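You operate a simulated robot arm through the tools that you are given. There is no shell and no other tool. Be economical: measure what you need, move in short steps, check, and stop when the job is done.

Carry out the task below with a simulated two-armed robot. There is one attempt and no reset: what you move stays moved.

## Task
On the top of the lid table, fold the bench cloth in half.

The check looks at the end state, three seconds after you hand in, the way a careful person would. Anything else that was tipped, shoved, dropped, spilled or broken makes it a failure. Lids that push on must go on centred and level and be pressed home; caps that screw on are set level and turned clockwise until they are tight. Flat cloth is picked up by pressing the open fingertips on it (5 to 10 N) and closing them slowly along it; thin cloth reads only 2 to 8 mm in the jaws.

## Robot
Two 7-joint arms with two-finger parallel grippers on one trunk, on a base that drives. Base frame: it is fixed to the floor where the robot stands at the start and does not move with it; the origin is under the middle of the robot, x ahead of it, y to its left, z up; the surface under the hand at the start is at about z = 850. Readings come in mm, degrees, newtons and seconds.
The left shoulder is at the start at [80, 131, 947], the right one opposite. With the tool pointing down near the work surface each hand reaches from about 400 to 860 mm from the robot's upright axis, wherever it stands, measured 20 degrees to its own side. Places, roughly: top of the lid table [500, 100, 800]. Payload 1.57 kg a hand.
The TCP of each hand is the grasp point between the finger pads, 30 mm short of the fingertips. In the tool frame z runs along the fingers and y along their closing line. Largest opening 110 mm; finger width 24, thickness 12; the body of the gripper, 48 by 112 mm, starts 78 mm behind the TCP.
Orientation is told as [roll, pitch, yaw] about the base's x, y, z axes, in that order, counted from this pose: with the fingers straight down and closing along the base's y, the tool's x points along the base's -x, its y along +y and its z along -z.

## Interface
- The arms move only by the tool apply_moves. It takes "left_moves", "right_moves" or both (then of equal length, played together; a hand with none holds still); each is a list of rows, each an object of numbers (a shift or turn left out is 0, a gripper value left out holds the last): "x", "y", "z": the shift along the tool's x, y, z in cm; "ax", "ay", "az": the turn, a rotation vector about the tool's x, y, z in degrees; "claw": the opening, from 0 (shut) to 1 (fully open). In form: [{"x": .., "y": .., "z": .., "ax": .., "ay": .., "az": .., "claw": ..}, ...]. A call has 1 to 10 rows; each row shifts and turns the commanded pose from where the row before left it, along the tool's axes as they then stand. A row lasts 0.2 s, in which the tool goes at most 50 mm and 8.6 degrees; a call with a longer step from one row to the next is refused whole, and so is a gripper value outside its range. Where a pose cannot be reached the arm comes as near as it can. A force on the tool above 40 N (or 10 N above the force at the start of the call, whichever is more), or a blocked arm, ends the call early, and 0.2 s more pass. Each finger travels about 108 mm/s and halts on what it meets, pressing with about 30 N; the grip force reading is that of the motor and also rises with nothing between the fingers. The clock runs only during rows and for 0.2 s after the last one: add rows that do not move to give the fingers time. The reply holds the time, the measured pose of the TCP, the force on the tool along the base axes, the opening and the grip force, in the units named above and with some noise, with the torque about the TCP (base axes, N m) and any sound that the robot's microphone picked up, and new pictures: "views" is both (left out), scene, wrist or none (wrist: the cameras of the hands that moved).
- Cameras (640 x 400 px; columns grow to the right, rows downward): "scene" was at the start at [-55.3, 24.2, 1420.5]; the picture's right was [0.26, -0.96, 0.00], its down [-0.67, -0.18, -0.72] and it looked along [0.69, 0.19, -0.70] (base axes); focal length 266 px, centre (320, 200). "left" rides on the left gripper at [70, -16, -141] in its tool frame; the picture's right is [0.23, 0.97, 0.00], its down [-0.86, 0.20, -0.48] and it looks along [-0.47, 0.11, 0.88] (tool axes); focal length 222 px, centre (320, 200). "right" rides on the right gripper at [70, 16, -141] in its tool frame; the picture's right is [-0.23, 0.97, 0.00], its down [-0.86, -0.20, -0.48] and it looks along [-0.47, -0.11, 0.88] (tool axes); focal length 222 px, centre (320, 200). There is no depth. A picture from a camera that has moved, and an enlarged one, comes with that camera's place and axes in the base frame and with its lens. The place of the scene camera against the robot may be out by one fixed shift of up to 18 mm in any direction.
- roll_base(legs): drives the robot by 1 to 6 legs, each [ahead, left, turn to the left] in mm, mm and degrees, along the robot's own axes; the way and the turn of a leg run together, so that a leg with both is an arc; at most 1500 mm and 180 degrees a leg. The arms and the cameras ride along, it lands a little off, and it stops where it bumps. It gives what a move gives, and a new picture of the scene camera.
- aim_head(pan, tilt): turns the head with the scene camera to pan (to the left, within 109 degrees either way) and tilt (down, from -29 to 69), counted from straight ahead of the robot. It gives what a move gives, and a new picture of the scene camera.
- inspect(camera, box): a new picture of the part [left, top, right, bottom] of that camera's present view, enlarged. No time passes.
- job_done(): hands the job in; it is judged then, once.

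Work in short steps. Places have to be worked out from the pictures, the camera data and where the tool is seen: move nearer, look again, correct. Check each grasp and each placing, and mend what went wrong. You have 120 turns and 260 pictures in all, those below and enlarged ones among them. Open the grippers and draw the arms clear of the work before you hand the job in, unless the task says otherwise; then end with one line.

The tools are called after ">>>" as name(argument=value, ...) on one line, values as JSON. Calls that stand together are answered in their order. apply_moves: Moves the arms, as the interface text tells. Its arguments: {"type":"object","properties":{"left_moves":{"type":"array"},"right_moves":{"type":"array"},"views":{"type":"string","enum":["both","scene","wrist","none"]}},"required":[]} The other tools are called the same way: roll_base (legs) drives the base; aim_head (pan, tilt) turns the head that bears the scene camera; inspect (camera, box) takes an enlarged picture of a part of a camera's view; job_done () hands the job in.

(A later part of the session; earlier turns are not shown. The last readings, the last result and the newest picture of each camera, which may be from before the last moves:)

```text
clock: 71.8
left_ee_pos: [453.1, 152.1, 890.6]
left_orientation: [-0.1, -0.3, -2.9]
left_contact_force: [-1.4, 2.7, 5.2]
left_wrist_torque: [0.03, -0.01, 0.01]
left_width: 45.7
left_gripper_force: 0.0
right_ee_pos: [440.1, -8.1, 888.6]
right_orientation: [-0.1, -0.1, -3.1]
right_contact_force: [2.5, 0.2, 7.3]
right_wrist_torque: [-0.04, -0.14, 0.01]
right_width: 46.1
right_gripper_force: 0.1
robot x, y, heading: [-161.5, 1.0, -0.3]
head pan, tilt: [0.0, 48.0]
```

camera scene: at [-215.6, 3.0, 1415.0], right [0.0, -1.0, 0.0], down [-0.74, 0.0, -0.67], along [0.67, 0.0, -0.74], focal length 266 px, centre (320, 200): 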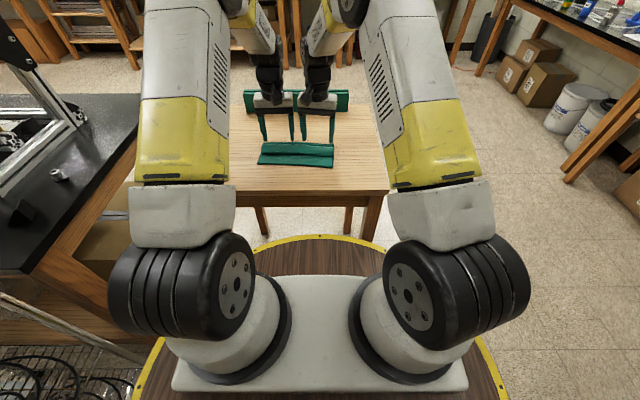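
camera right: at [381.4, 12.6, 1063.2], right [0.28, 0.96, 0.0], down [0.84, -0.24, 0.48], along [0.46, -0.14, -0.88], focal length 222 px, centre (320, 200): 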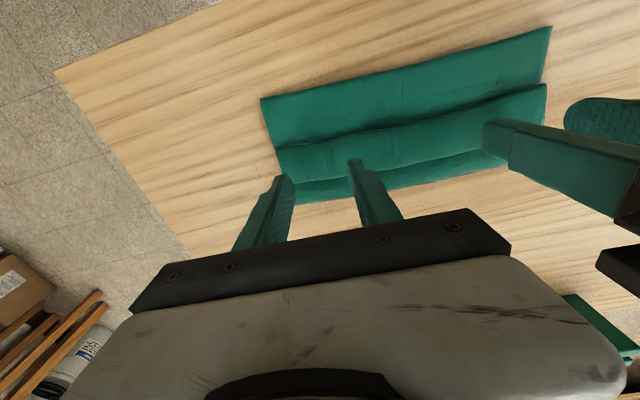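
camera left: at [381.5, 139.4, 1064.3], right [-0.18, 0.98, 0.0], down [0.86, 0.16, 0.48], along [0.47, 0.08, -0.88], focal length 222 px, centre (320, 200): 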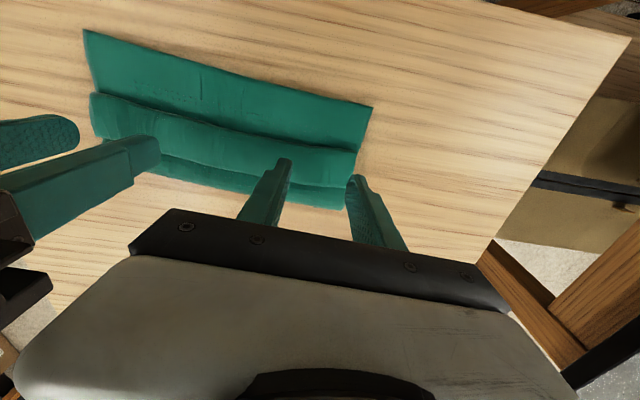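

I press another millimetre and close slowly.

>>> apply_moves(left_moves=[{"z": 0.1}, {"claw": 0.41}, {"claw": 0.4}, {"claw": 0.39}, {"claw": 0.38}, {"claw": 0.37}, {"claw": 0.36}, {"claw": 0.35}, {"claw": 0.34}, {"claw": 0.33}], right_moves=[{"z": 0.05}, {"claw": 0.41}, {"claw": 0.4}, {"claw": 0.39}, {"claw": 0.38}, {"claw": 0.37}, {"claw": 0.36}, {"claw": 0.35}, {"claw": 0.34}, {"claw": 0.33}], views="none")

>>> apply_moves(left_moves=[{"claw": 0.32}, {"claw": 0.31}, {"claw": 0.295}, {"claw": 0.28}, {"claw": 0.265}, {"claw": 0.25}, {"claw": 0.235}, {"claw": 0.22}, {"claw": 0.205}, {"claw": 0.19}], right_moves=[{"claw": 0.32}, {"claw": 0.31}, {"claw": 0.295}, {"claw": 0.28}, {"claw": 0.265}, {"claw": 0.25}, {"claw": 0.235}, {"claw": 0.22}, {"claw": 0.205}, {"claw": 0.19}], views="wrist")

>>> inspect(camera="scene", box=[240, 110, 350, 180])

```text
clock: 74.0
left_ee_pos: [452.2, 151.3, 890.2]
left_orientation: [-0.1, -0.3, -2.8]
left_contact_force: [0.4, -1.6, 9.3]
left_wrist_torque: [-0.09, -0.05, 0.0]
left_width: 36.6
left_gripper_force: 0.0
right_ee_pos: [440.3, -9.1, 888.4]
right_orientation: [-0.1, -0.2, -3.0]
right_contact_force: [0.1, 2.9, 11.9]
right_wrist_torque: [0.05, -0.05, 0.0]
right_width: 37.3
right_gripper_force: 0.9
robot x, y, heading: [-157.8, -2.4, -0.3]
head pan, tilt: [0.0, 48.0]
```

```text
clock: 76.2
left_ee_pos: [453.2, 152.1, 889.7]
left_orientation: [0.0, -0.4, -3.0]
left_contact_force: [-0.6, -0.7, 8.8]
left_wrist_torque: [-0.07, -0.05, -0.06]
left_width: 20.7
left_gripper_force: 0.0
right_ee_pos: [440.2, -8.9, 888.4]
right_orientation: [-0.2, -0.1, -3.1]
right_contact_force: [0.0, 2.3, 12.2]
right_wrist_torque: [0.03, -0.07, 0.01]
right_width: 20.6
right_gripper_force: 0.2
robot x, y, heading: [-160.8, -0.5, -0.0]
head pan, tilt: [0.0, 48.0]
camera right: at [371.3, 12.6, 1028.6], right [0.28, 0.96, 0.0], down [0.84, -0.24, 0.48], along [0.46, -0.14, -0.88], focal length 222 px, centre (320, 200)
camera left: at [381.5, 139.2, 1030.9], right [-0.18, 0.98, 0.0], down [0.86, 0.16, 0.48], along [0.48, 0.08, -0.88], focal length 222 px, centre (320, 200)
```

right: 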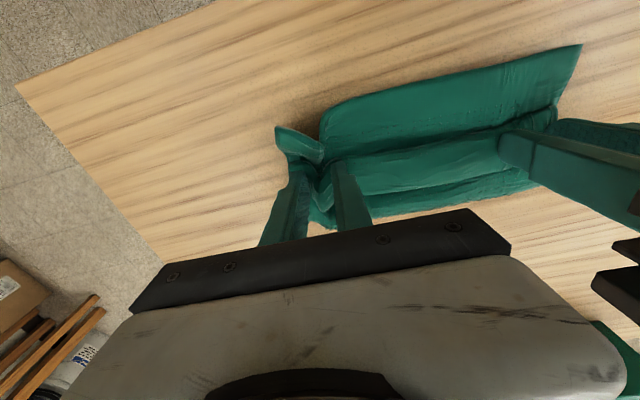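
left: 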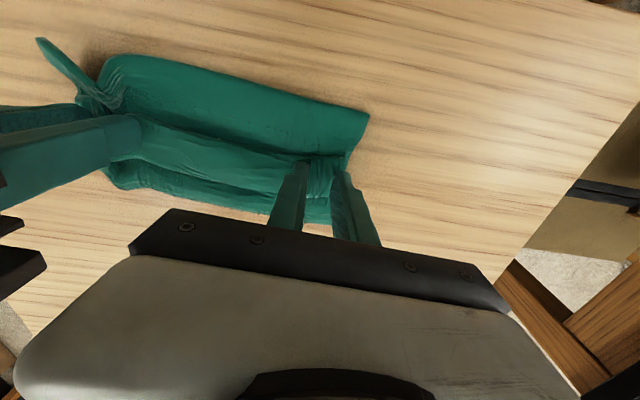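

```text
5.71 times, centred on (295, 145) of scene
camera zoom: at [-216.2, 2.9, 1415.0], right [0.0, -1.0, 0.0], down [-0.74, 0.0, -0.67], along [0.67, 0.0, -0.74], focal length 1522 px, centre (463, 514)
```

zoom: 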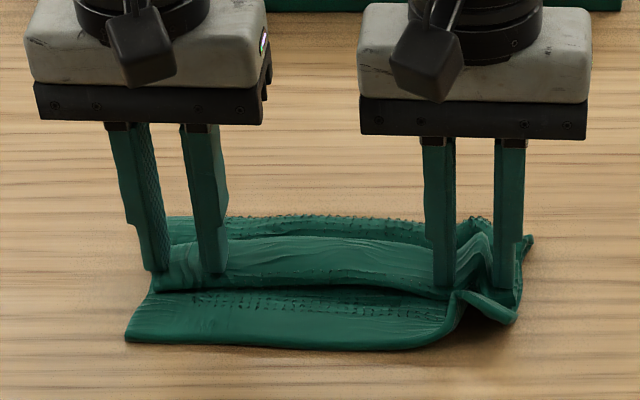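

The right hand is gathering all the layers, which I don't want, so I open and raise it. The left keeps closing to see if it catches the top layer.

>>> apply_moves(left_moves=[{"claw": 0.17}, {"claw": 0.15}, {"claw": 0.13}, {"claw": 0.11}, {"claw": 0.09}, {"claw": 0.07}, {"claw": 0.05}, {"claw": 0.03}, {"claw": 0}, {}], right_moves=[{"z": -0.2}, {"claw": 0.25}, {"claw": 0.35, "z": -1}, {"claw": 0.42, "z": -2}, {}, {}, {}, {}, {}, {}], views="wrist")

>>> inspect(camera="scene", box=[240, 110, 350, 180])

```text
clock: 78.4
left_ee_pos: [453.0, 152.9, 888.8]
left_orientation: [0.0, -0.2, -3.0]
left_contact_force: [-0.1, 0.7, 7.6]
left_wrist_torque: [0.07, -0.04, 0.0]
left_width: 0.0
left_gripper_force: 21.6
right_ee_pos: [441.4, -7.7, 919.3]
right_orientation: [-0.1, -0.1, -3.2]
right_contact_force: [-0.2, 0.5, 0.2]
right_wrist_torque: [0.03, 0.02, 0.03]
right_width: 46.3
right_gripper_force: 0.1
robot x, y, heading: [-163.4, -1.5, -0.1]
head pan, tilt: [0.0, 48.0]
camera right: at [372.6, 12.6, 1059.2], right [0.28, 0.96, 0.0], down [0.84, -0.24, 0.48], along [0.46, -0.14, -0.88], focal length 222 px, centre (320, 200)
camera left: at [381.8, 139.4, 1030.7], right [-0.18, 0.98, 0.0], down [0.86, 0.16, 0.48], along [0.48, 0.08, -0.88], focal length 222 px, centre (320, 200)
```

right: 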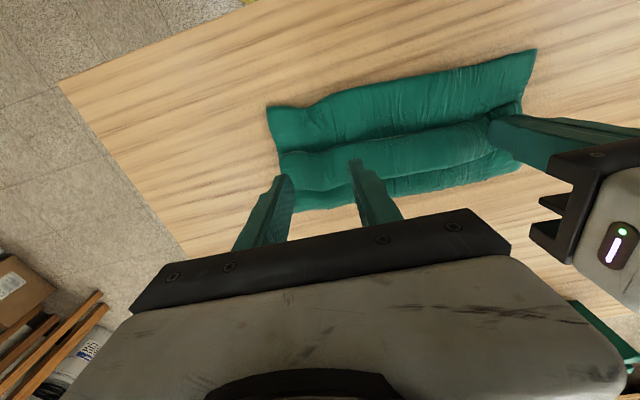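
left: 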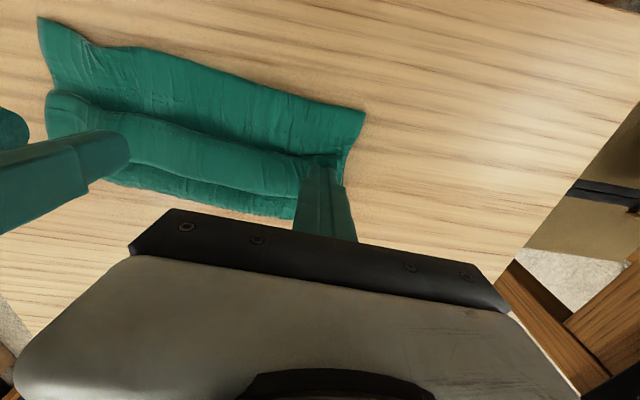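

```text
5.71 times, centred on (295, 145) of scene
camera zoom: at [-215.9, 2.9, 1415.0], right [0.0, -1.0, 0.0], down [-0.74, 0.0, -0.67], along [0.67, 0.0, -0.74], focal length 1522 px, centre (463, 514)
```

zoom: 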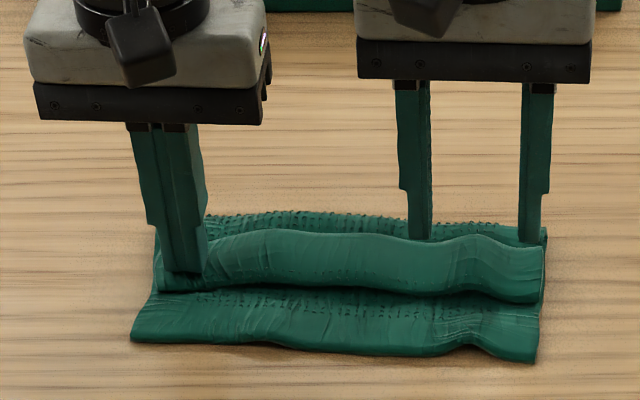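

That slipped again. New plan: pinch the exposed near edge strip, a single layer on the table, lift the cloth by it so it all unfolds, and fold in the direction that keeps the gripped edge flat on top. I move over the near strip corners.

>>> apply_moves(left_moves=[{"z": -3}, {"claw": 0.36}, {"x": 2.1}, {"x": 2.1, "y": 0.3}, {}], right_moves=[{"claw": 0.36}, {}, {"x": 2.2}, {"x": 2.2}, {}], views="both")

>>> inspect(camera="scene", box=[240, 110, 350, 180])

```text
clock: 79.6
left_ee_pos: [411.7, 160.2, 919.3]
left_orientation: [0.0, -0.3, -3.1]
left_contact_force: [0.5, 0.0, 0.0]
left_wrist_torque: [0.02, -0.03, 0.01]
left_width: 39.6
left_gripper_force: 0.1
right_ee_pos: [397.4, -3.4, 919.8]
right_orientation: [-0.2, 0.0, -3.1]
right_contact_force: [-0.3, 0.4, -0.8]
right_wrist_torque: [0.01, 0.0, 0.01]
right_width: 39.4
right_gripper_force: 0.1
robot x, y, heading: [-157.9, -3.4, -0.4]
head pan, tilt: [0.0, 48.0]
camera scene: at [-215.6, 3.0, 1415.0], right [0.0, -1.0, 0.0], down [-0.74, 0.0, -0.67], along [0.67, 0.0, -0.74], focal length 266 px, centre (320, 200)
camera right: at [328.4, 17.0, 1058.2], right [0.28, 0.96, 0.0], down [0.84, -0.24, 0.48], along [0.46, -0.14, -0.88], focal length 222 px, centre (320, 200)
camera left: at [339.7, 146.5, 1060.5], right [-0.18, 0.98, 0.0], down [0.86, 0.16, 0.48], along [0.48, 0.08, -0.88], focal length 222 px, centre (320, 200)
```

scene: 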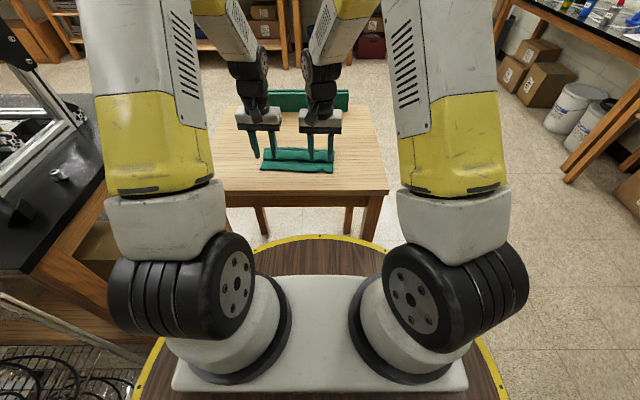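
right: 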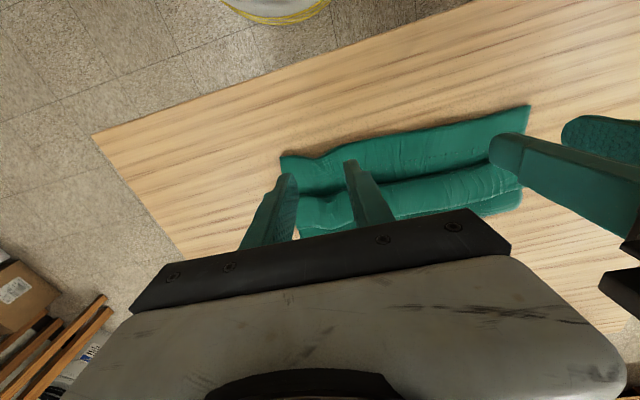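
left: 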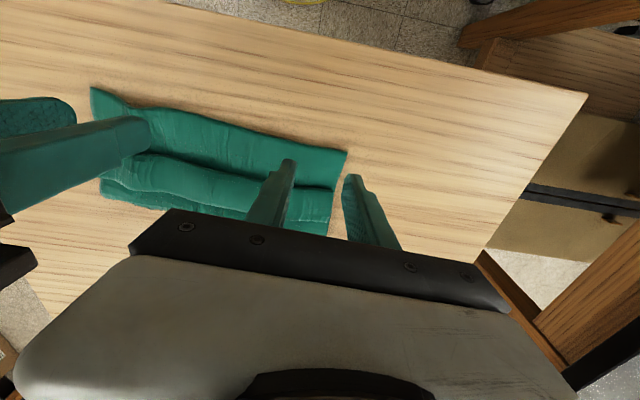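

```text
5.71 times, centred on (295, 145) of scene
camera zoom: at [-215.6, 3.0, 1415.0], right [0.0, -1.0, 0.0], down [-0.74, 0.0, -0.67], along [0.67, 0.0, -0.74], focal length 1522 px, centre (463, 514)
```

zoom: 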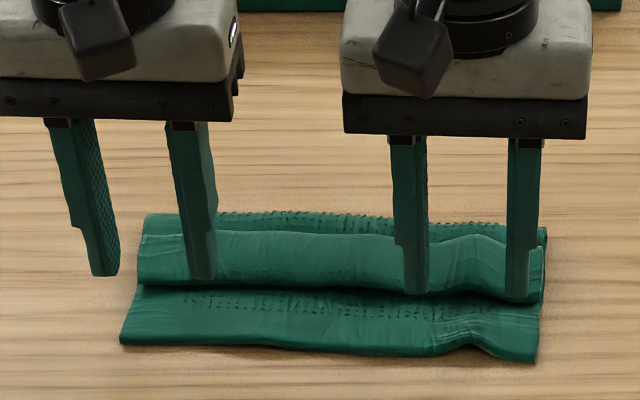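

Near corners are (381,-38) and (397,181). I shift the left hand 13 mm inward and lower both onto the single-layer strip.

>>> apply_moves(left_moves=[{"y": -1.3}, {"z": 1.5}, {"z": 1.0}, {"z": 0.5}, {"z": 0.3}, {"z": 0.2}, {}], right_moves=[{"y": -0.2}, {"z": 1.5}, {"z": 1.0}, {"z": 0.5}, {"z": 0.3}, {"z": 0.2}, {}], views="wrist")

```text
clock: 81.2
left_ee_pos: [411.4, 144.6, 884.3]
left_orientation: [-0.1, -0.3, -3.0]
left_contact_force: [-2.1, 0.0, 5.0]
left_wrist_torque: [-0.02, 0.06, -0.03]
left_width: 39.5
left_gripper_force: 0.1
right_ee_pos: [398.0, -6.6, 884.8]
right_orientation: [-0.2, -0.1, -3.1]
right_contact_force: [-1.2, -0.4, 1.0]
right_wrist_torque: [0.02, 0.0, 0.0]
right_width: 39.4
right_gripper_force: 0.1
robot x, y, heading: [-159.3, 1.4, -0.2]
head pan, tilt: [0.0, 48.0]
camera right: at [328.9, 14.5, 1025.2], right [0.28, 0.96, 0.0], down [0.84, -0.24, 0.48], along [0.46, -0.14, -0.88], focal length 222 px, centre (320, 200)
camera left: at [339.6, 132.4, 1025.5], right [-0.18, 0.98, 0.0], down [0.86, 0.16, 0.48], along [0.48, 0.08, -0.88], focal length 222 px, centre (320, 200)
```

right: 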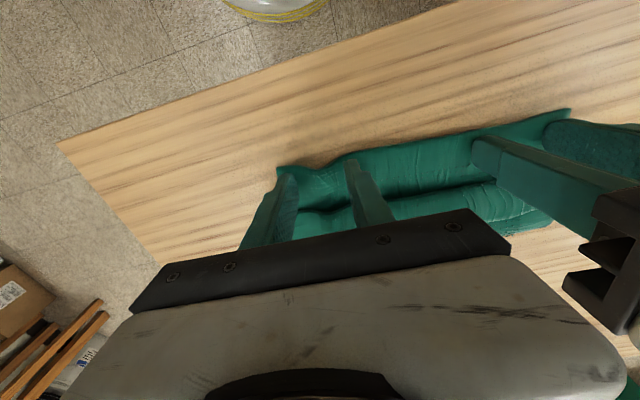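
left: 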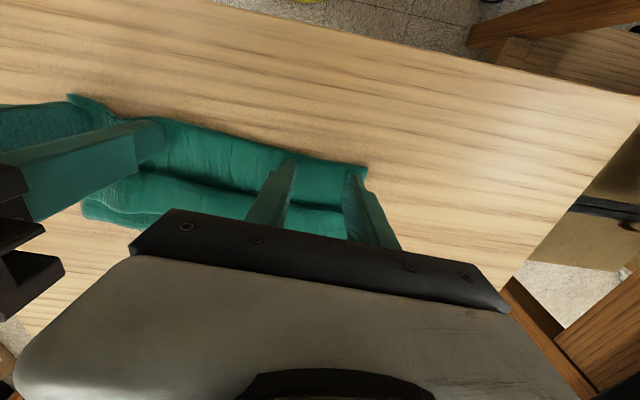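

Fingers are on the strip. I press a bit more, then close slowly.

>>> apply_moves(left_moves=[{"z": 0.05}, {}, {}], right_moves=[{"z": 0.1}, {"z": 0.08}, {}], views="none")

>>> apply_moves(left_moves=[{"claw": 0.35}, {"claw": 0.34}, {"claw": 0.33}, {"claw": 0.32}, {"claw": 0.31}, {"claw": 0.3}, {"claw": 0.29}, {"claw": 0.28}, {"claw": 0.27}, {"claw": 0.26}], right_moves=[{"claw": 0.35}, {"claw": 0.34}, {"claw": 0.33}, {"claw": 0.32}, {"claw": 0.31}, {"claw": 0.3}, {"claw": 0.29}, {"claw": 0.28}, {"claw": 0.27}, {"claw": 0.26}], views="wrist")

```text
clock: 82.0
left_ee_pos: [411.3, 144.8, 884.2]
left_orientation: [-0.1, -0.3, -2.9]
left_contact_force: [-3.5, 3.2, 14.0]
left_wrist_torque: [0.02, 0.08, 0.02]
left_width: 39.8
left_gripper_force: 0.2
right_ee_pos: [397.9, -6.6, 884.7]
right_orientation: [0.0, -0.1, -3.1]
right_contact_force: [0.4, 0.3, 1.0]
right_wrist_torque: [0.01, -0.04, 0.0]
right_width: 39.7
right_gripper_force: 0.0
robot x, y, heading: [-158.7, 1.3, -0.4]
head pan, tilt: [0.0, 48.0]
```

```text
clock: 84.2
left_ee_pos: [410.5, 144.0, 883.8]
left_orientation: [-0.1, -0.3, -3.0]
left_contact_force: [0.4, -2.0, 15.3]
left_wrist_torque: [-0.1, -0.05, -0.02]
left_width: 29.0
left_gripper_force: 0.5
right_ee_pos: [398.1, -7.1, 885.3]
right_orientation: [0.0, -0.1, -3.1]
right_contact_force: [-0.2, 1.0, 2.9]
right_wrist_torque: [0.04, -0.01, 0.04]
right_width: 28.9
right_gripper_force: 0.3
robot x, y, heading: [-163.1, 4.9, -0.1]
head pan, tilt: [0.0, 48.0]
camera right: at [328.4, 14.0, 1024.4], right [0.28, 0.96, 0.0], down [0.84, -0.24, 0.48], along [0.46, -0.14, -0.88], focal length 222 px, centre (320, 200)
camera left: at [339.4, 131.7, 1024.8], right [-0.18, 0.98, 0.0], down [0.86, 0.16, 0.48], along [0.48, 0.08, -0.88], focal length 222 px, centre (320, 200)
```

right: 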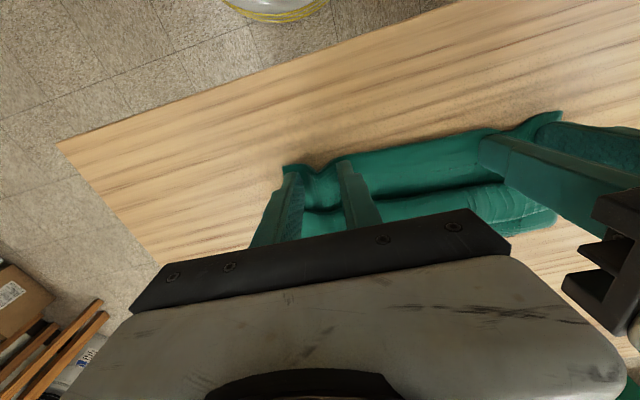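
left: 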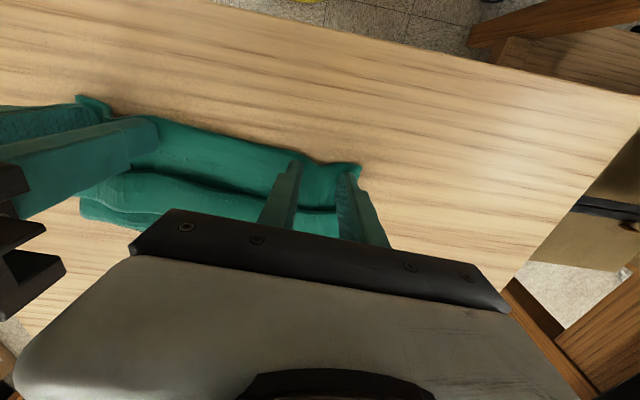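

Ridges are forming well on both sides. I press the right a touch more, as it reads only 3 N, and continue closing.

>>> apply_moves(left_moves=[{}, {"claw": 0.245}, {"claw": 0.23}, {"claw": 0.215}, {"claw": 0.2}, {"claw": 0.185}, {"claw": 0.17}, {"claw": 0.155}, {"claw": 0.14}, {"claw": 0.125}], right_moves=[{"z": 0.08}, {"claw": 0.245}, {"claw": 0.23}, {"claw": 0.215}, {"claw": 0.2}, {"claw": 0.185}, {"claw": 0.17}, {"claw": 0.155}, {"claw": 0.14}, {"claw": 0.125}], views="none")

>>> apply_moves(left_moves=[{"claw": 0.11}, {"claw": 0.1}, {"claw": 0.09}, {"claw": 0.08}, {"claw": 0.07}, {"claw": 0.06}, {"claw": 0.05}, {"claw": 0.03}, {"claw": 0}, {}], right_moves=[{"claw": 0.11}, {"claw": 0.1}, {"claw": 0.09}, {"claw": 0.08}, {"claw": 0.07}, {"claw": 0.06}, {"claw": 0.05}, {"claw": 0.03}, {"claw": 0}, {}], views="wrist")

```text
clock: 86.4
left_ee_pos: [410.2, 144.2, 883.8]
left_orientation: [0.0, -0.3, -2.9]
left_contact_force: [-1.5, 1.5, 13.7]
left_wrist_torque: [0.09, -0.02, -0.02]
left_width: 14.5
left_gripper_force: 1.0
right_ee_pos: [395.8, -7.7, 883.0]
right_orientation: [-0.1, -0.1, -3.1]
right_contact_force: [0.7, 1.4, 7.9]
right_wrist_torque: [0.08, -0.01, -0.01]
right_width: 14.1
right_gripper_force: 0.4
robot x, y, heading: [-158.8, 1.9, -0.4]
head pan, tilt: [0.0, 48.0]
```

```text
clock: 88.6
left_ee_pos: [411.0, 143.1, 883.9]
left_orientation: [0.0, -0.3, -3.1]
left_contact_force: [-2.2, -17.5, 15.3]
left_wrist_torque: [-0.47, 0.06, -0.23]
left_width: 3.5
left_gripper_force: 24.4
right_ee_pos: [396.7, -5.8, 884.4]
right_orientation: [-0.1, -0.1, -2.9]
right_contact_force: [1.9, 14.2, 5.6]
right_wrist_torque: [0.46, -0.05, 0.09]
right_width: 5.2
right_gripper_force: 25.2
robot x, y, heading: [-159.0, 0.8, -0.2]
head pan, tilt: [0.0, 48.0]
camera right: at [327.7, 14.4, 1023.9], right [0.28, 0.96, 0.0], down [0.84, -0.24, 0.48], along [0.46, -0.13, -0.88], focal length 222 px, centre (320, 200)
camera left: at [339.2, 131.1, 1024.9], right [-0.18, 0.98, 0.0], down [0.86, 0.16, 0.48], along [0.48, 0.08, -0.88], focal length 222 px, centre (320, 200)
```

right: 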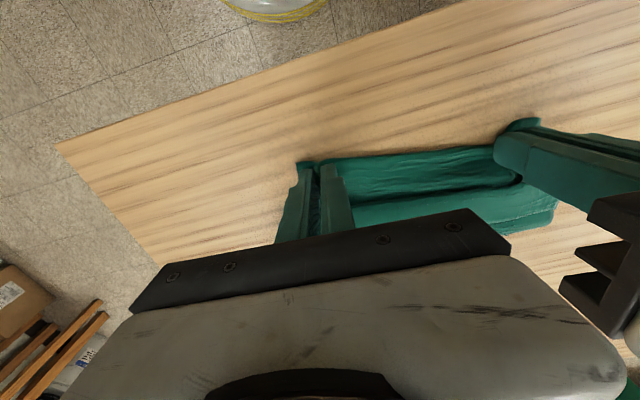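
left: 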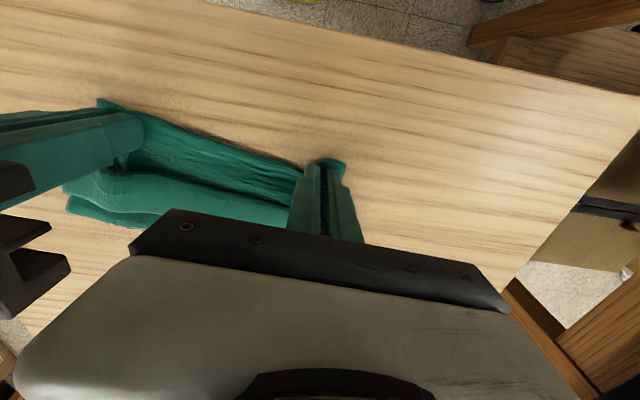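

Both hands have the near edge (3.5 and 5.2 mm). I ease the hands together, then lift slowly so the whole cloth unfolds.

>>> apply_moves(left_moves=[{"y": -0.4}, {"z": -2}, {"z": -2}, {"z": -2.5, "x": -0.5}, {"z": -2.5, "x": -0.5}, {"z": -2.5, "x": -0.5}, {"z": -2.5, "x": -0.5}, {"z": -2.5, "x": -0.5}, {"z": -2.5, "x": -0.5}, {}], right_moves=[{"y": 0.4}, {"z": -2}, {"z": -2}, {"z": -2.5, "x": -0.5}, {"z": -2.5, "x": -0.5}, {"z": -2.5, "x": -0.5}, {"z": -2.5, "x": -0.5}, {"z": -2.5, "x": -0.5}, {"z": -2.5, "x": -0.5}, {}], views="both")

>>> inspect(camera="scene", box=[200, 60, 400, 200])

```text
clock: 90.8
left_ee_pos: [438.8, 137.4, 1074.2]
left_orientation: [-0.1, -0.3, -2.9]
left_contact_force: [-0.6, -2.8, 0.7]
left_wrist_torque: [-0.1, 0.01, 0.0]
left_width: 2.9
left_gripper_force: 23.6
right_ee_pos: [429.3, -6.3, 1074.7]
right_orientation: [0.0, -0.2, -3.1]
right_contact_force: [0.4, 3.2, -0.1]
right_wrist_torque: [0.09, -0.01, 0.05]
right_width: 4.7
right_gripper_force: 24.7
robot x, y, heading: [-160.5, 3.2, -0.2]
head pan, tilt: [0.0, 48.0]
camera scene: at [-215.7, 3.0, 1415.0], right [0.0, -1.0, 0.0], down [-0.74, 0.0, -0.67], along [0.67, 0.0, -0.74], focal length 266 px, centre (320, 200)
camera right: at [361.3, 14.9, 1215.1], right [0.28, 0.96, 0.0], down [0.84, -0.24, 0.48], along [0.46, -0.14, -0.88], focal length 222 px, centre (320, 200)
camera left: at [367.8, 125.6, 1216.0], right [-0.18, 0.98, 0.0], down [0.86, 0.16, 0.48], along [0.47, 0.08, -0.88], focal length 222 px, centre (320, 200)
```

scene: 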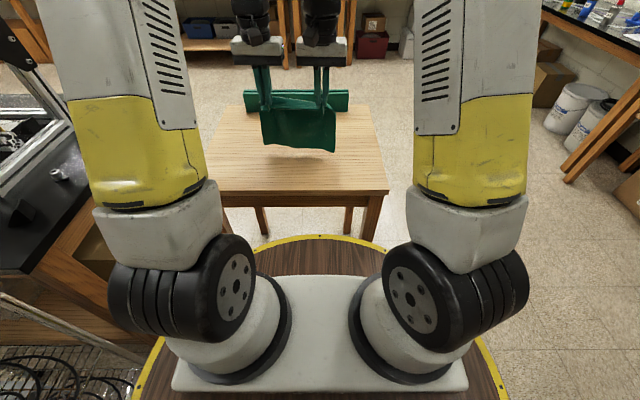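
right: 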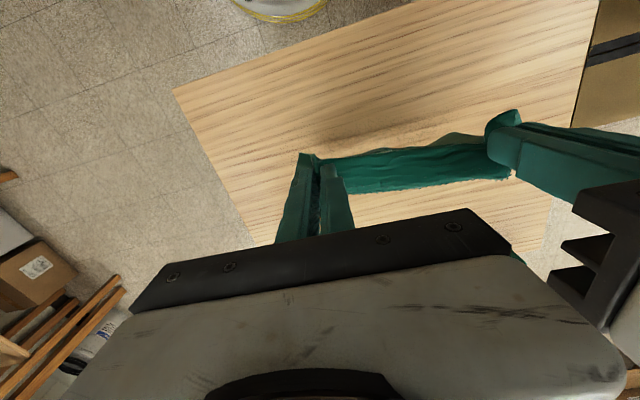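
left: 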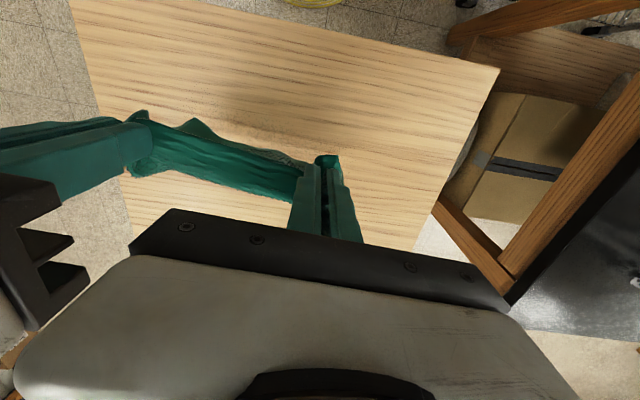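

```text
2.86 times, centred on (300, 130) of scene
camera zoom: at [-215.7, 3.0, 1415.0], right [0.0, -1.0, 0.0], down [-0.74, 0.0, -0.67], along [0.67, 0.0, -0.74], focal length 761 px, centre (377, 400)
```

zoom: 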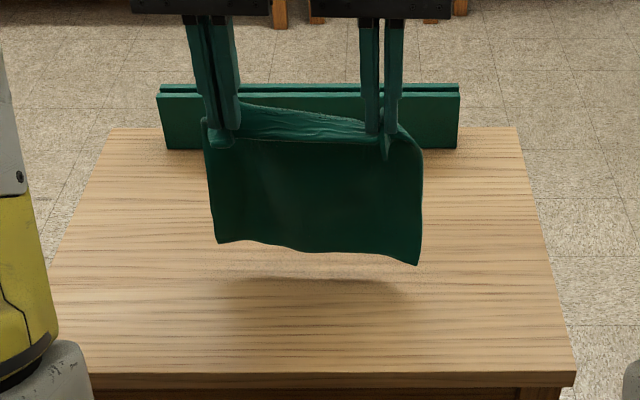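

The cloth hangs from its near edge. I check close-up whether the hem has dropped open.

>>> inspect(camera="scene", box=[255, 85, 350, 160])

>>> inspect(camera="right", box=[270, 90, 550, 260])

```text
5.33 times, centred on (302, 122) of scene
camera zoom: at [-215.7, 3.0, 1415.0], right [0.0, -1.0, 0.0], down [-0.74, 0.0, -0.67], along [0.67, 0.0, -0.74], focal length 1421 px, centre (413, 613)
```

zoom: 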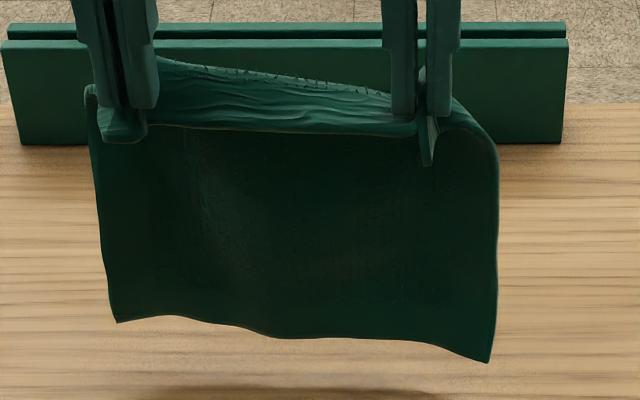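

```text
2.29 times, centred on (410, 175) of right
camera zoom: at [361.3, 14.9, 1215.1], right [0.28, 0.96, 0.0], down [0.84, -0.24, 0.48], along [0.46, -0.14, -0.88], focal length 508 px, centre (114, 257)
```

zoom: 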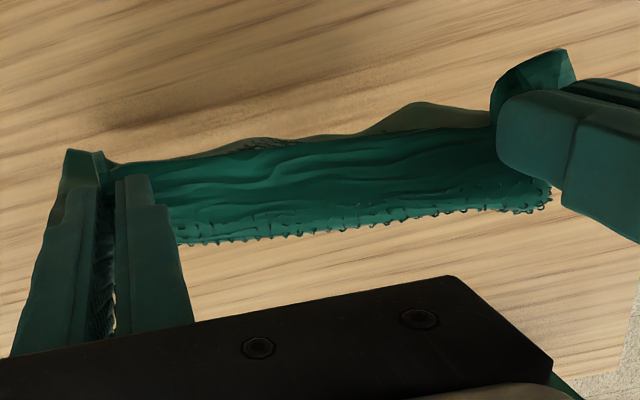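

The hem has dropped open and the cloth hangs flat, bottom edge down. I lower the bottom edge to the table and lay the cloth away from the robot.

>>> apply_moves(left_moves=[{"x": 0.75, "z": 1.4}, {"x": 0.75, "z": 1.4}, {"x": -2.2, "z": 0.5}, {"x": -2.3, "z": 0.5}, {"x": -2.0, "z": 1}, {"x": -2.0, "z": 1}, {"x": -1.5, "z": 1.25}, {"x": -1.5, "z": 1.25}, {}], right_moves=[{"x": 0.75, "z": 1.4}, {"x": 0.75, "z": 1.4}, {"x": -2.2, "z": 0.5}, {"x": -2.3, "z": 0.5}, {"x": -2.0, "z": 1}, {"x": -2.0, "z": 1}, {"x": -1.5, "z": 1.25}, {"x": -1.5, "z": 1.25}, {}], views="scene")

>>> inspect(camera="scene", box=[200, 60, 400, 200])

```text
clock: 92.8
left_ee_pos: [540.6, 131.6, 990.7]
left_orientation: [-0.1, -0.2, -2.9]
left_contact_force: [-0.4, 0.4, 0.2]
left_wrist_torque: [-0.03, -0.02, 0.05]
left_width: 3.1
left_gripper_force: 23.9
right_ee_pos: [527.3, -10.1, 988.7]
right_orientation: [-0.1, -0.1, -3.0]
right_contact_force: [0.5, 0.3, -0.5]
right_wrist_torque: [0.04, 0.03, 0.03]
right_width: 4.5
right_gripper_force: 24.6
robot x, y, heading: [-160.8, 0.5, -0.3]
head pan, tilt: [0.0, 48.0]
camera scene: at [-215.6, 3.0, 1415.0], right [0.0, -1.0, 0.0], down [-0.74, 0.0, -0.67], along [0.67, 0.0, -0.74], focal length 266 px, centre (320, 200)
```

scene: 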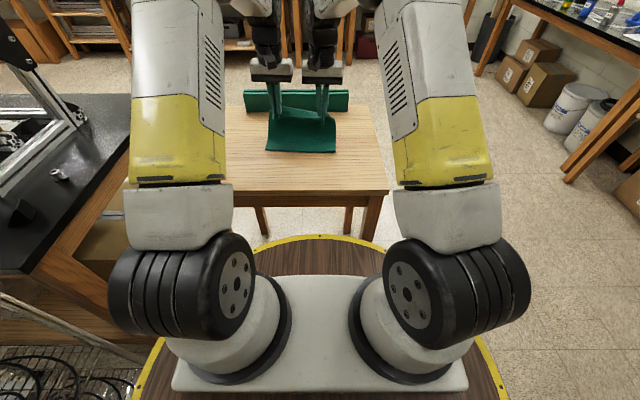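

```text
2.86 times, centred on (300, 130) of scene
camera zoom: at [-215.6, 3.0, 1415.0], right [0.0, -1.0, 0.0], down [-0.74, 0.0, -0.67], along [0.67, 0.0, -0.74], focal length 761 px, centre (377, 400)
```

zoom: 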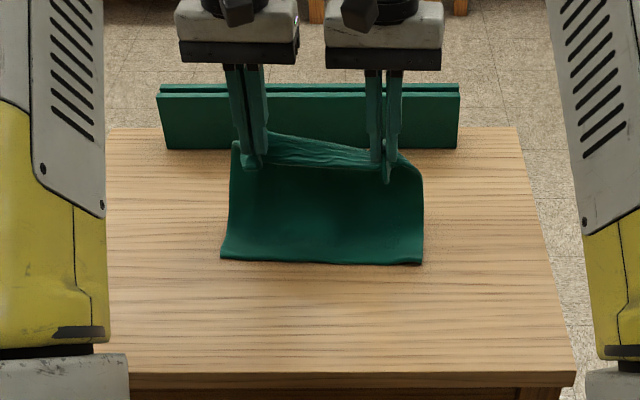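

The sheet is laying out well. I continue forward and down to lay half of it.

>>> apply_moves(left_moves=[{"x": -1.6, "z": 0.8}, {"x": -1.6, "z": 0.9}, {"x": -1.6, "z": 1.0}, {"x": -1.6, "z": 1.2}, {"x": -1.6, "z": 1.2}, {}], right_moves=[{"x": -1.6, "z": 0.8}, {"x": -1.6, "z": 0.9}, {"x": -1.6, "z": 1.0}, {"x": -1.6, "z": 1.2}, {"x": -1.6, "z": 1.2}, {}], views="both")

>>> inspect(camera="scene", box=[200, 60, 400, 200])

```text
clock: 94.2
left_ee_pos: [621.5, 128.5, 939.9]
left_orientation: [-0.1, -0.2, -3.1]
left_contact_force: [-0.3, -3.2, -0.1]
left_wrist_torque: [-0.11, 0.04, -0.06]
left_width: 2.8
left_gripper_force: 24.5
right_ee_pos: [607.7, -13.1, 938.5]
right_orientation: [-0.1, 0.0, -3.0]
right_contact_force: [0.3, 2.4, -0.7]
right_wrist_torque: [0.14, -0.01, 0.03]
right_width: 4.7
right_gripper_force: 25.6
robot x, y, heading: [-161.6, -2.0, -0.4]
head pan, tilt: [0.0, 48.0]
camera scene: at [-215.6, 3.0, 1415.0], right [0.0, -1.0, 0.0], down [-0.74, 0.0, -0.67], along [0.67, 0.0, -0.74], focal length 266 px, centre (320, 200)
camera right: at [539.0, 6.6, 1078.7], right [0.28, 0.96, 0.0], down [0.84, -0.24, 0.48], along [0.46, -0.14, -0.88], focal length 222 px, centre (320, 200)
camera left: at [549.9, 116.9, 1082.0], right [-0.18, 0.98, 0.0], down [0.86, 0.16, 0.48], along [0.47, 0.08, -0.88], focal length 222 px, centre (320, 200)
```

scene: 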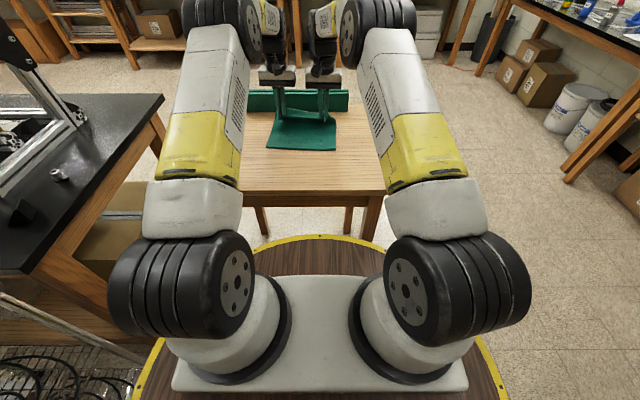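
right: 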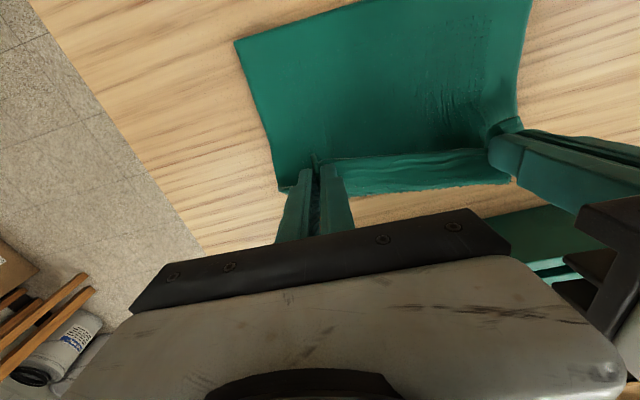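
left: 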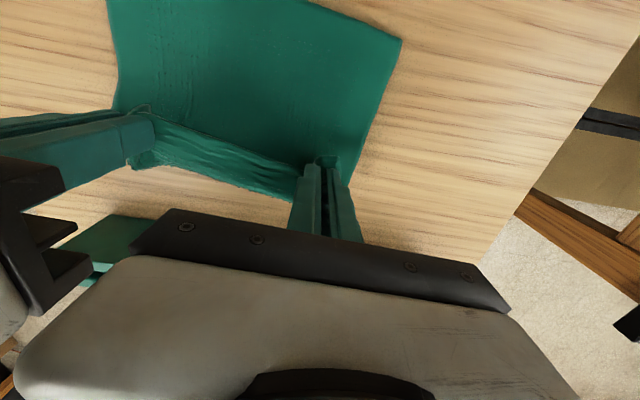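

```text
2.86 times, centred on (300, 130) of scene
camera zoom: at [-215.6, 3.0, 1415.0], right [0.0, -1.0, 0.0], down [-0.74, 0.0, -0.67], along [0.67, 0.0, -0.74], focal length 761 px, centre (377, 400)
```

zoom: 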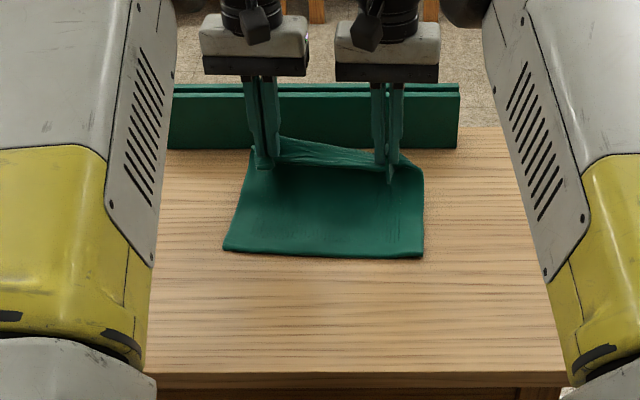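

The lower half is flat: its edge runs (493,-56) to (508,178), so the fold line is near x≈601–616. I now carry the gripped edge back over in an arc toward that edge.

>>> apply_moves(left_moves=[{"x": 0.95, "z": -0.9}, {"x": 0.95, "z": -0.9}, {"x": 1.75, "z": 0.25}, {"x": 1.75, "z": 0.25}, {"x": 1.25, "z": 1.0}, {"x": 1.25, "z": 1.0}, {"x": 0.9, "z": 1.5}, {"x": 0.9, "z": 1.5}, {}], right_moves=[{"x": 0.95, "z": -0.9}, {"x": 0.95, "z": -0.9}, {"x": 1.75, "z": 0.25}, {"x": 1.75, "z": 0.25}, {"x": 1.25, "z": 1.0}, {"x": 1.25, "z": 1.0}, {"x": 0.9, "z": 1.5}, {"x": 0.9, "z": 1.5}, {}], views="both")

>>> inspect(camera="scene", box=[220, 80, 380, 180])

```text
clock: 96.2
left_ee_pos: [524.6, 135.1, 903.9]
left_orientation: [-0.1, -0.3, -3.0]
left_contact_force: [-1.0, -6.0, 0.4]
left_wrist_torque: [-0.2, 0.05, -0.09]
left_width: 2.9
left_gripper_force: 24.0
right_ee_pos: [508.2, -10.4, 903.6]
right_orientation: [-0.1, -0.1, -3.1]
right_contact_force: [1.0, 5.9, 0.1]
right_wrist_torque: [0.17, 0.02, 0.05]
right_width: 4.6
right_gripper_force: 24.9
robot x, y, heading: [-158.5, 5.6, -0.2]
head pan, tilt: [0.0, 48.0]
camera scene: at [-215.6, 3.0, 1415.0], right [0.0, -1.0, 0.0], down [-0.74, 0.0, -0.67], along [0.67, 0.0, -0.74], focal length 266 px, centre (320, 200)
camera right: at [440.2, 11.0, 1042.7], right [0.28, 0.96, 0.0], down [0.84, -0.24, 0.48], along [0.46, -0.13, -0.88], focal length 222 px, centre (320, 200)
camera left: at [452.6, 122.6, 1044.9], right [-0.18, 0.98, 0.0], down [0.86, 0.16, 0.48], along [0.48, 0.08, -0.88], focal length 222 px, centre (320, 200)
```

scene: 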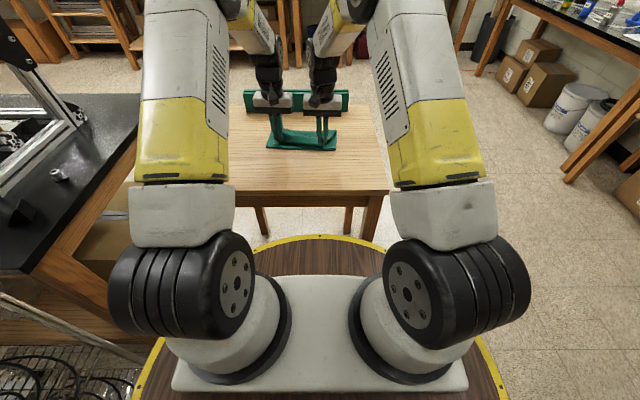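
right: 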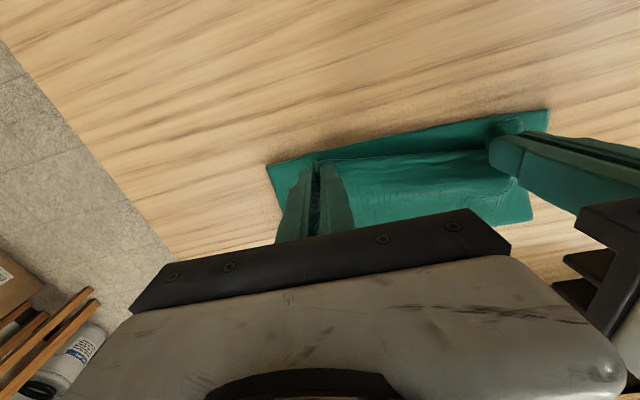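
left: 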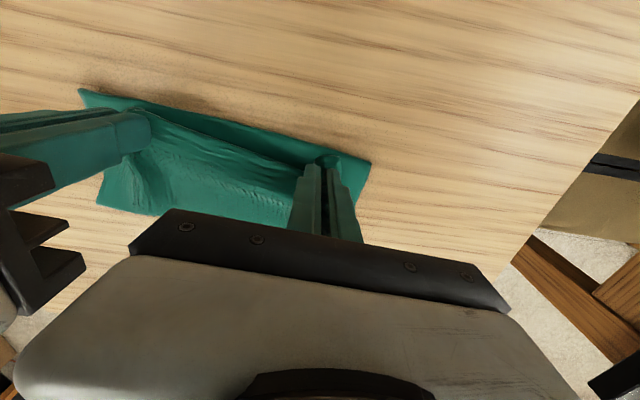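

```text
4.00 times, centred on (300, 130) of scene
camera zoom: at [-215.6, 3.0, 1415.0], right [0.0, -1.0, 0.0], down [-0.74, 0.0, -0.67], along [0.67, 0.0, -0.74], focal length 1066 px, centre (400, 480)
```

zoom: 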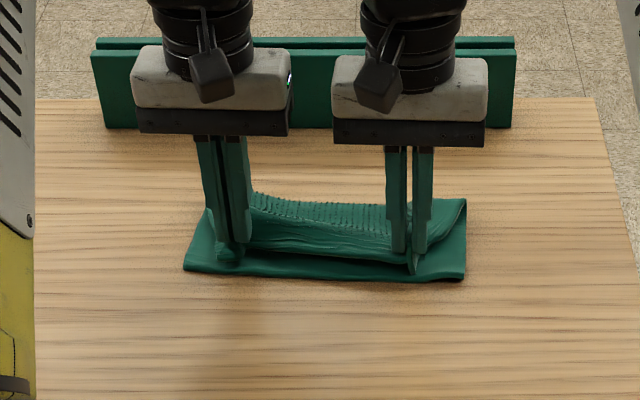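

Nearly there: the gripped edge sits right above the lower edge, and the lower half has not moved. I lower straight down to touch.

>>> apply_moves(left_moves=[{"z": 0.6}, {"z": 0.5}, {"z": 0.3}, {"z": 0.15}, {}], right_moves=[{"z": 0.6}, {"z": 0.5}, {"z": 0.3}, {"z": 0.15}, {}], views="wrist")

>>> inspect(camera="scene", box=[240, 110, 350, 180])

```text
clock: 97.4
left_ee_pos: [523.8, 136.3, 887.4]
left_orientation: [-0.1, -0.3, -3.0]
left_contact_force: [0.1, -6.5, 4.9]
left_wrist_torque: [-0.2, 0.0, -0.07]
left_width: 3.1
left_gripper_force: 24.2
right_ee_pos: [510.8, -9.2, 887.3]
right_orientation: [-0.1, -0.2, -3.1]
right_contact_force: [-0.8, 4.7, 7.2]
right_wrist_torque: [0.11, -0.03, 0.03]
right_width: 4.5
right_gripper_force: 24.8
robot x, y, heading: [-159.8, -1.7, -0.2]
head pan, tilt: [0.0, 48.0]
camera right: at [441.8, 11.3, 1027.0], right [0.28, 0.96, 0.0], down [0.84, -0.24, 0.48], along [0.46, -0.14, -0.88], focal length 222 px, centre (320, 200)
camera left: at [452.4, 123.1, 1028.9], right [-0.18, 0.98, 0.0], down [0.86, 0.16, 0.48], along [0.48, 0.08, -0.88], focal length 222 px, centre (320, 200)
```

right: 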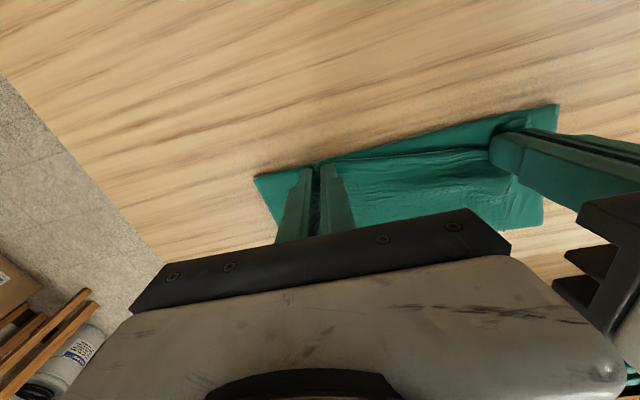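
left: 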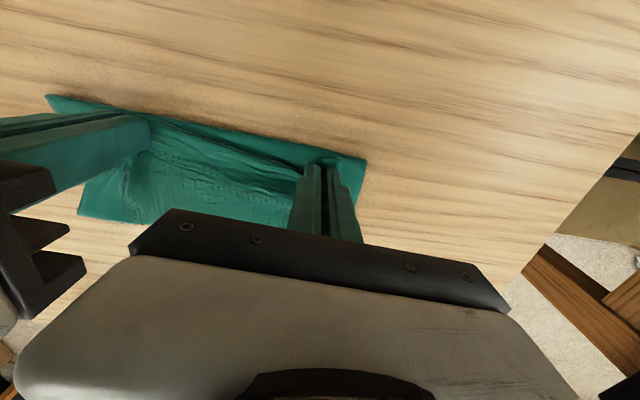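

```text
5.71 times, centred on (295, 145) of scene
camera zoom: at [-216.1, 2.8, 1415.0], right [0.0, -1.0, 0.0], down [-0.74, 0.0, -0.67], along [0.67, 0.0, -0.74], focal length 1522 px, centre (463, 514)
```

zoom: 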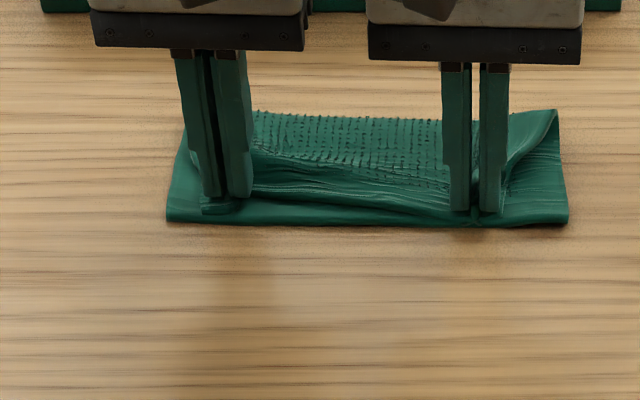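

The edge is laid at the lower edge with light pressure. I open slowly while pressing so the fingertips spread the gathered cloth back out.

>>> apply_moves(left_moves=[{"claw": 0.06}, {"claw": 0.09}, {"claw": 0.12}, {"claw": 0.15}, {"claw": 0.18}, {"claw": 0.21}, {"claw": 0.24}, {"claw": 0.27}, {"claw": 0.3}, {"claw": 0.33}], right_moves=[{"claw": 0.07}, {"claw": 0.1}, {"claw": 0.13}, {"claw": 0.16}, {"claw": 0.19}, {"claw": 0.22}, {"claw": 0.25}, {"claw": 0.28}, {"claw": 0.31}, {"claw": 0.34}], views="wrist")

>>> inspect(camera="scene", box=[240, 110, 350, 180])

```text
clock: 99.6
left_ee_pos: [524.3, 135.7, 888.4]
left_orientation: [-0.1, -0.3, -3.0]
left_contact_force: [-0.3, 0.1, 4.3]
left_wrist_torque: [0.01, -0.03, -0.05]
left_width: 32.1
left_gripper_force: 0.1
right_ee_pos: [510.1, -10.1, 888.0]
right_orientation: [0.0, -0.1, -3.1]
right_contact_force: [-0.8, -0.7, 7.3]
right_wrist_torque: [0.01, -0.04, 0.0]
right_width: 33.1
right_gripper_force: 0.1
robot x, y, heading: [-160.7, 0.9, -0.2]
head pan, tilt: [0.0, 48.0]
camera right: at [441.8, 11.3, 1026.7], right [0.28, 0.96, 0.0], down [0.84, -0.24, 0.48], along [0.46, -0.14, -0.88], focal length 222 px, centre (320, 200)
camera left: at [452.3, 123.6, 1028.7], right [-0.18, 0.98, 0.0], down [0.86, 0.16, 0.48], along [0.48, 0.08, -0.88], focal length 222 px, centre (320, 200)
```

right: 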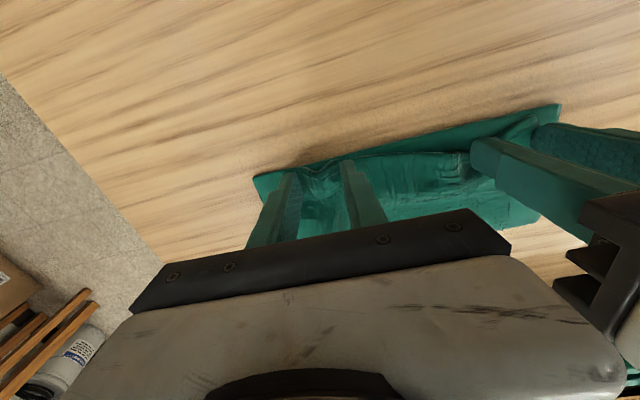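
left: 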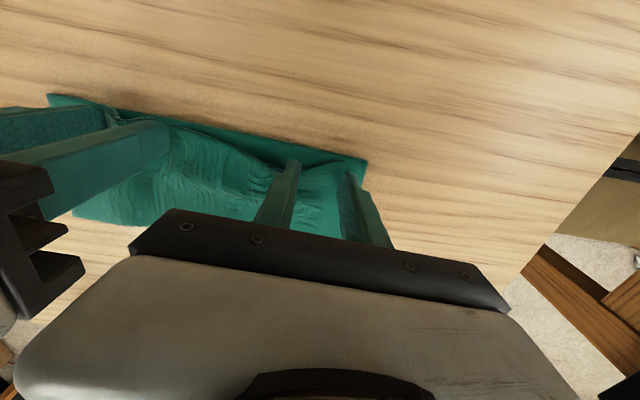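

```text
5.71 times, centred on (295, 145) of scene
camera zoom: at [-216.0, 2.9, 1415.0], right [0.0, -1.0, 0.0], down [-0.74, 0.0, -0.67], along [0.67, 0.0, -0.74], focal length 1522 px, centre (463, 514)
```

zoom: 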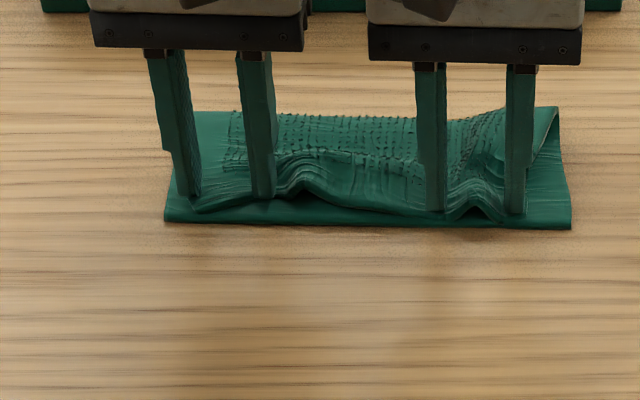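

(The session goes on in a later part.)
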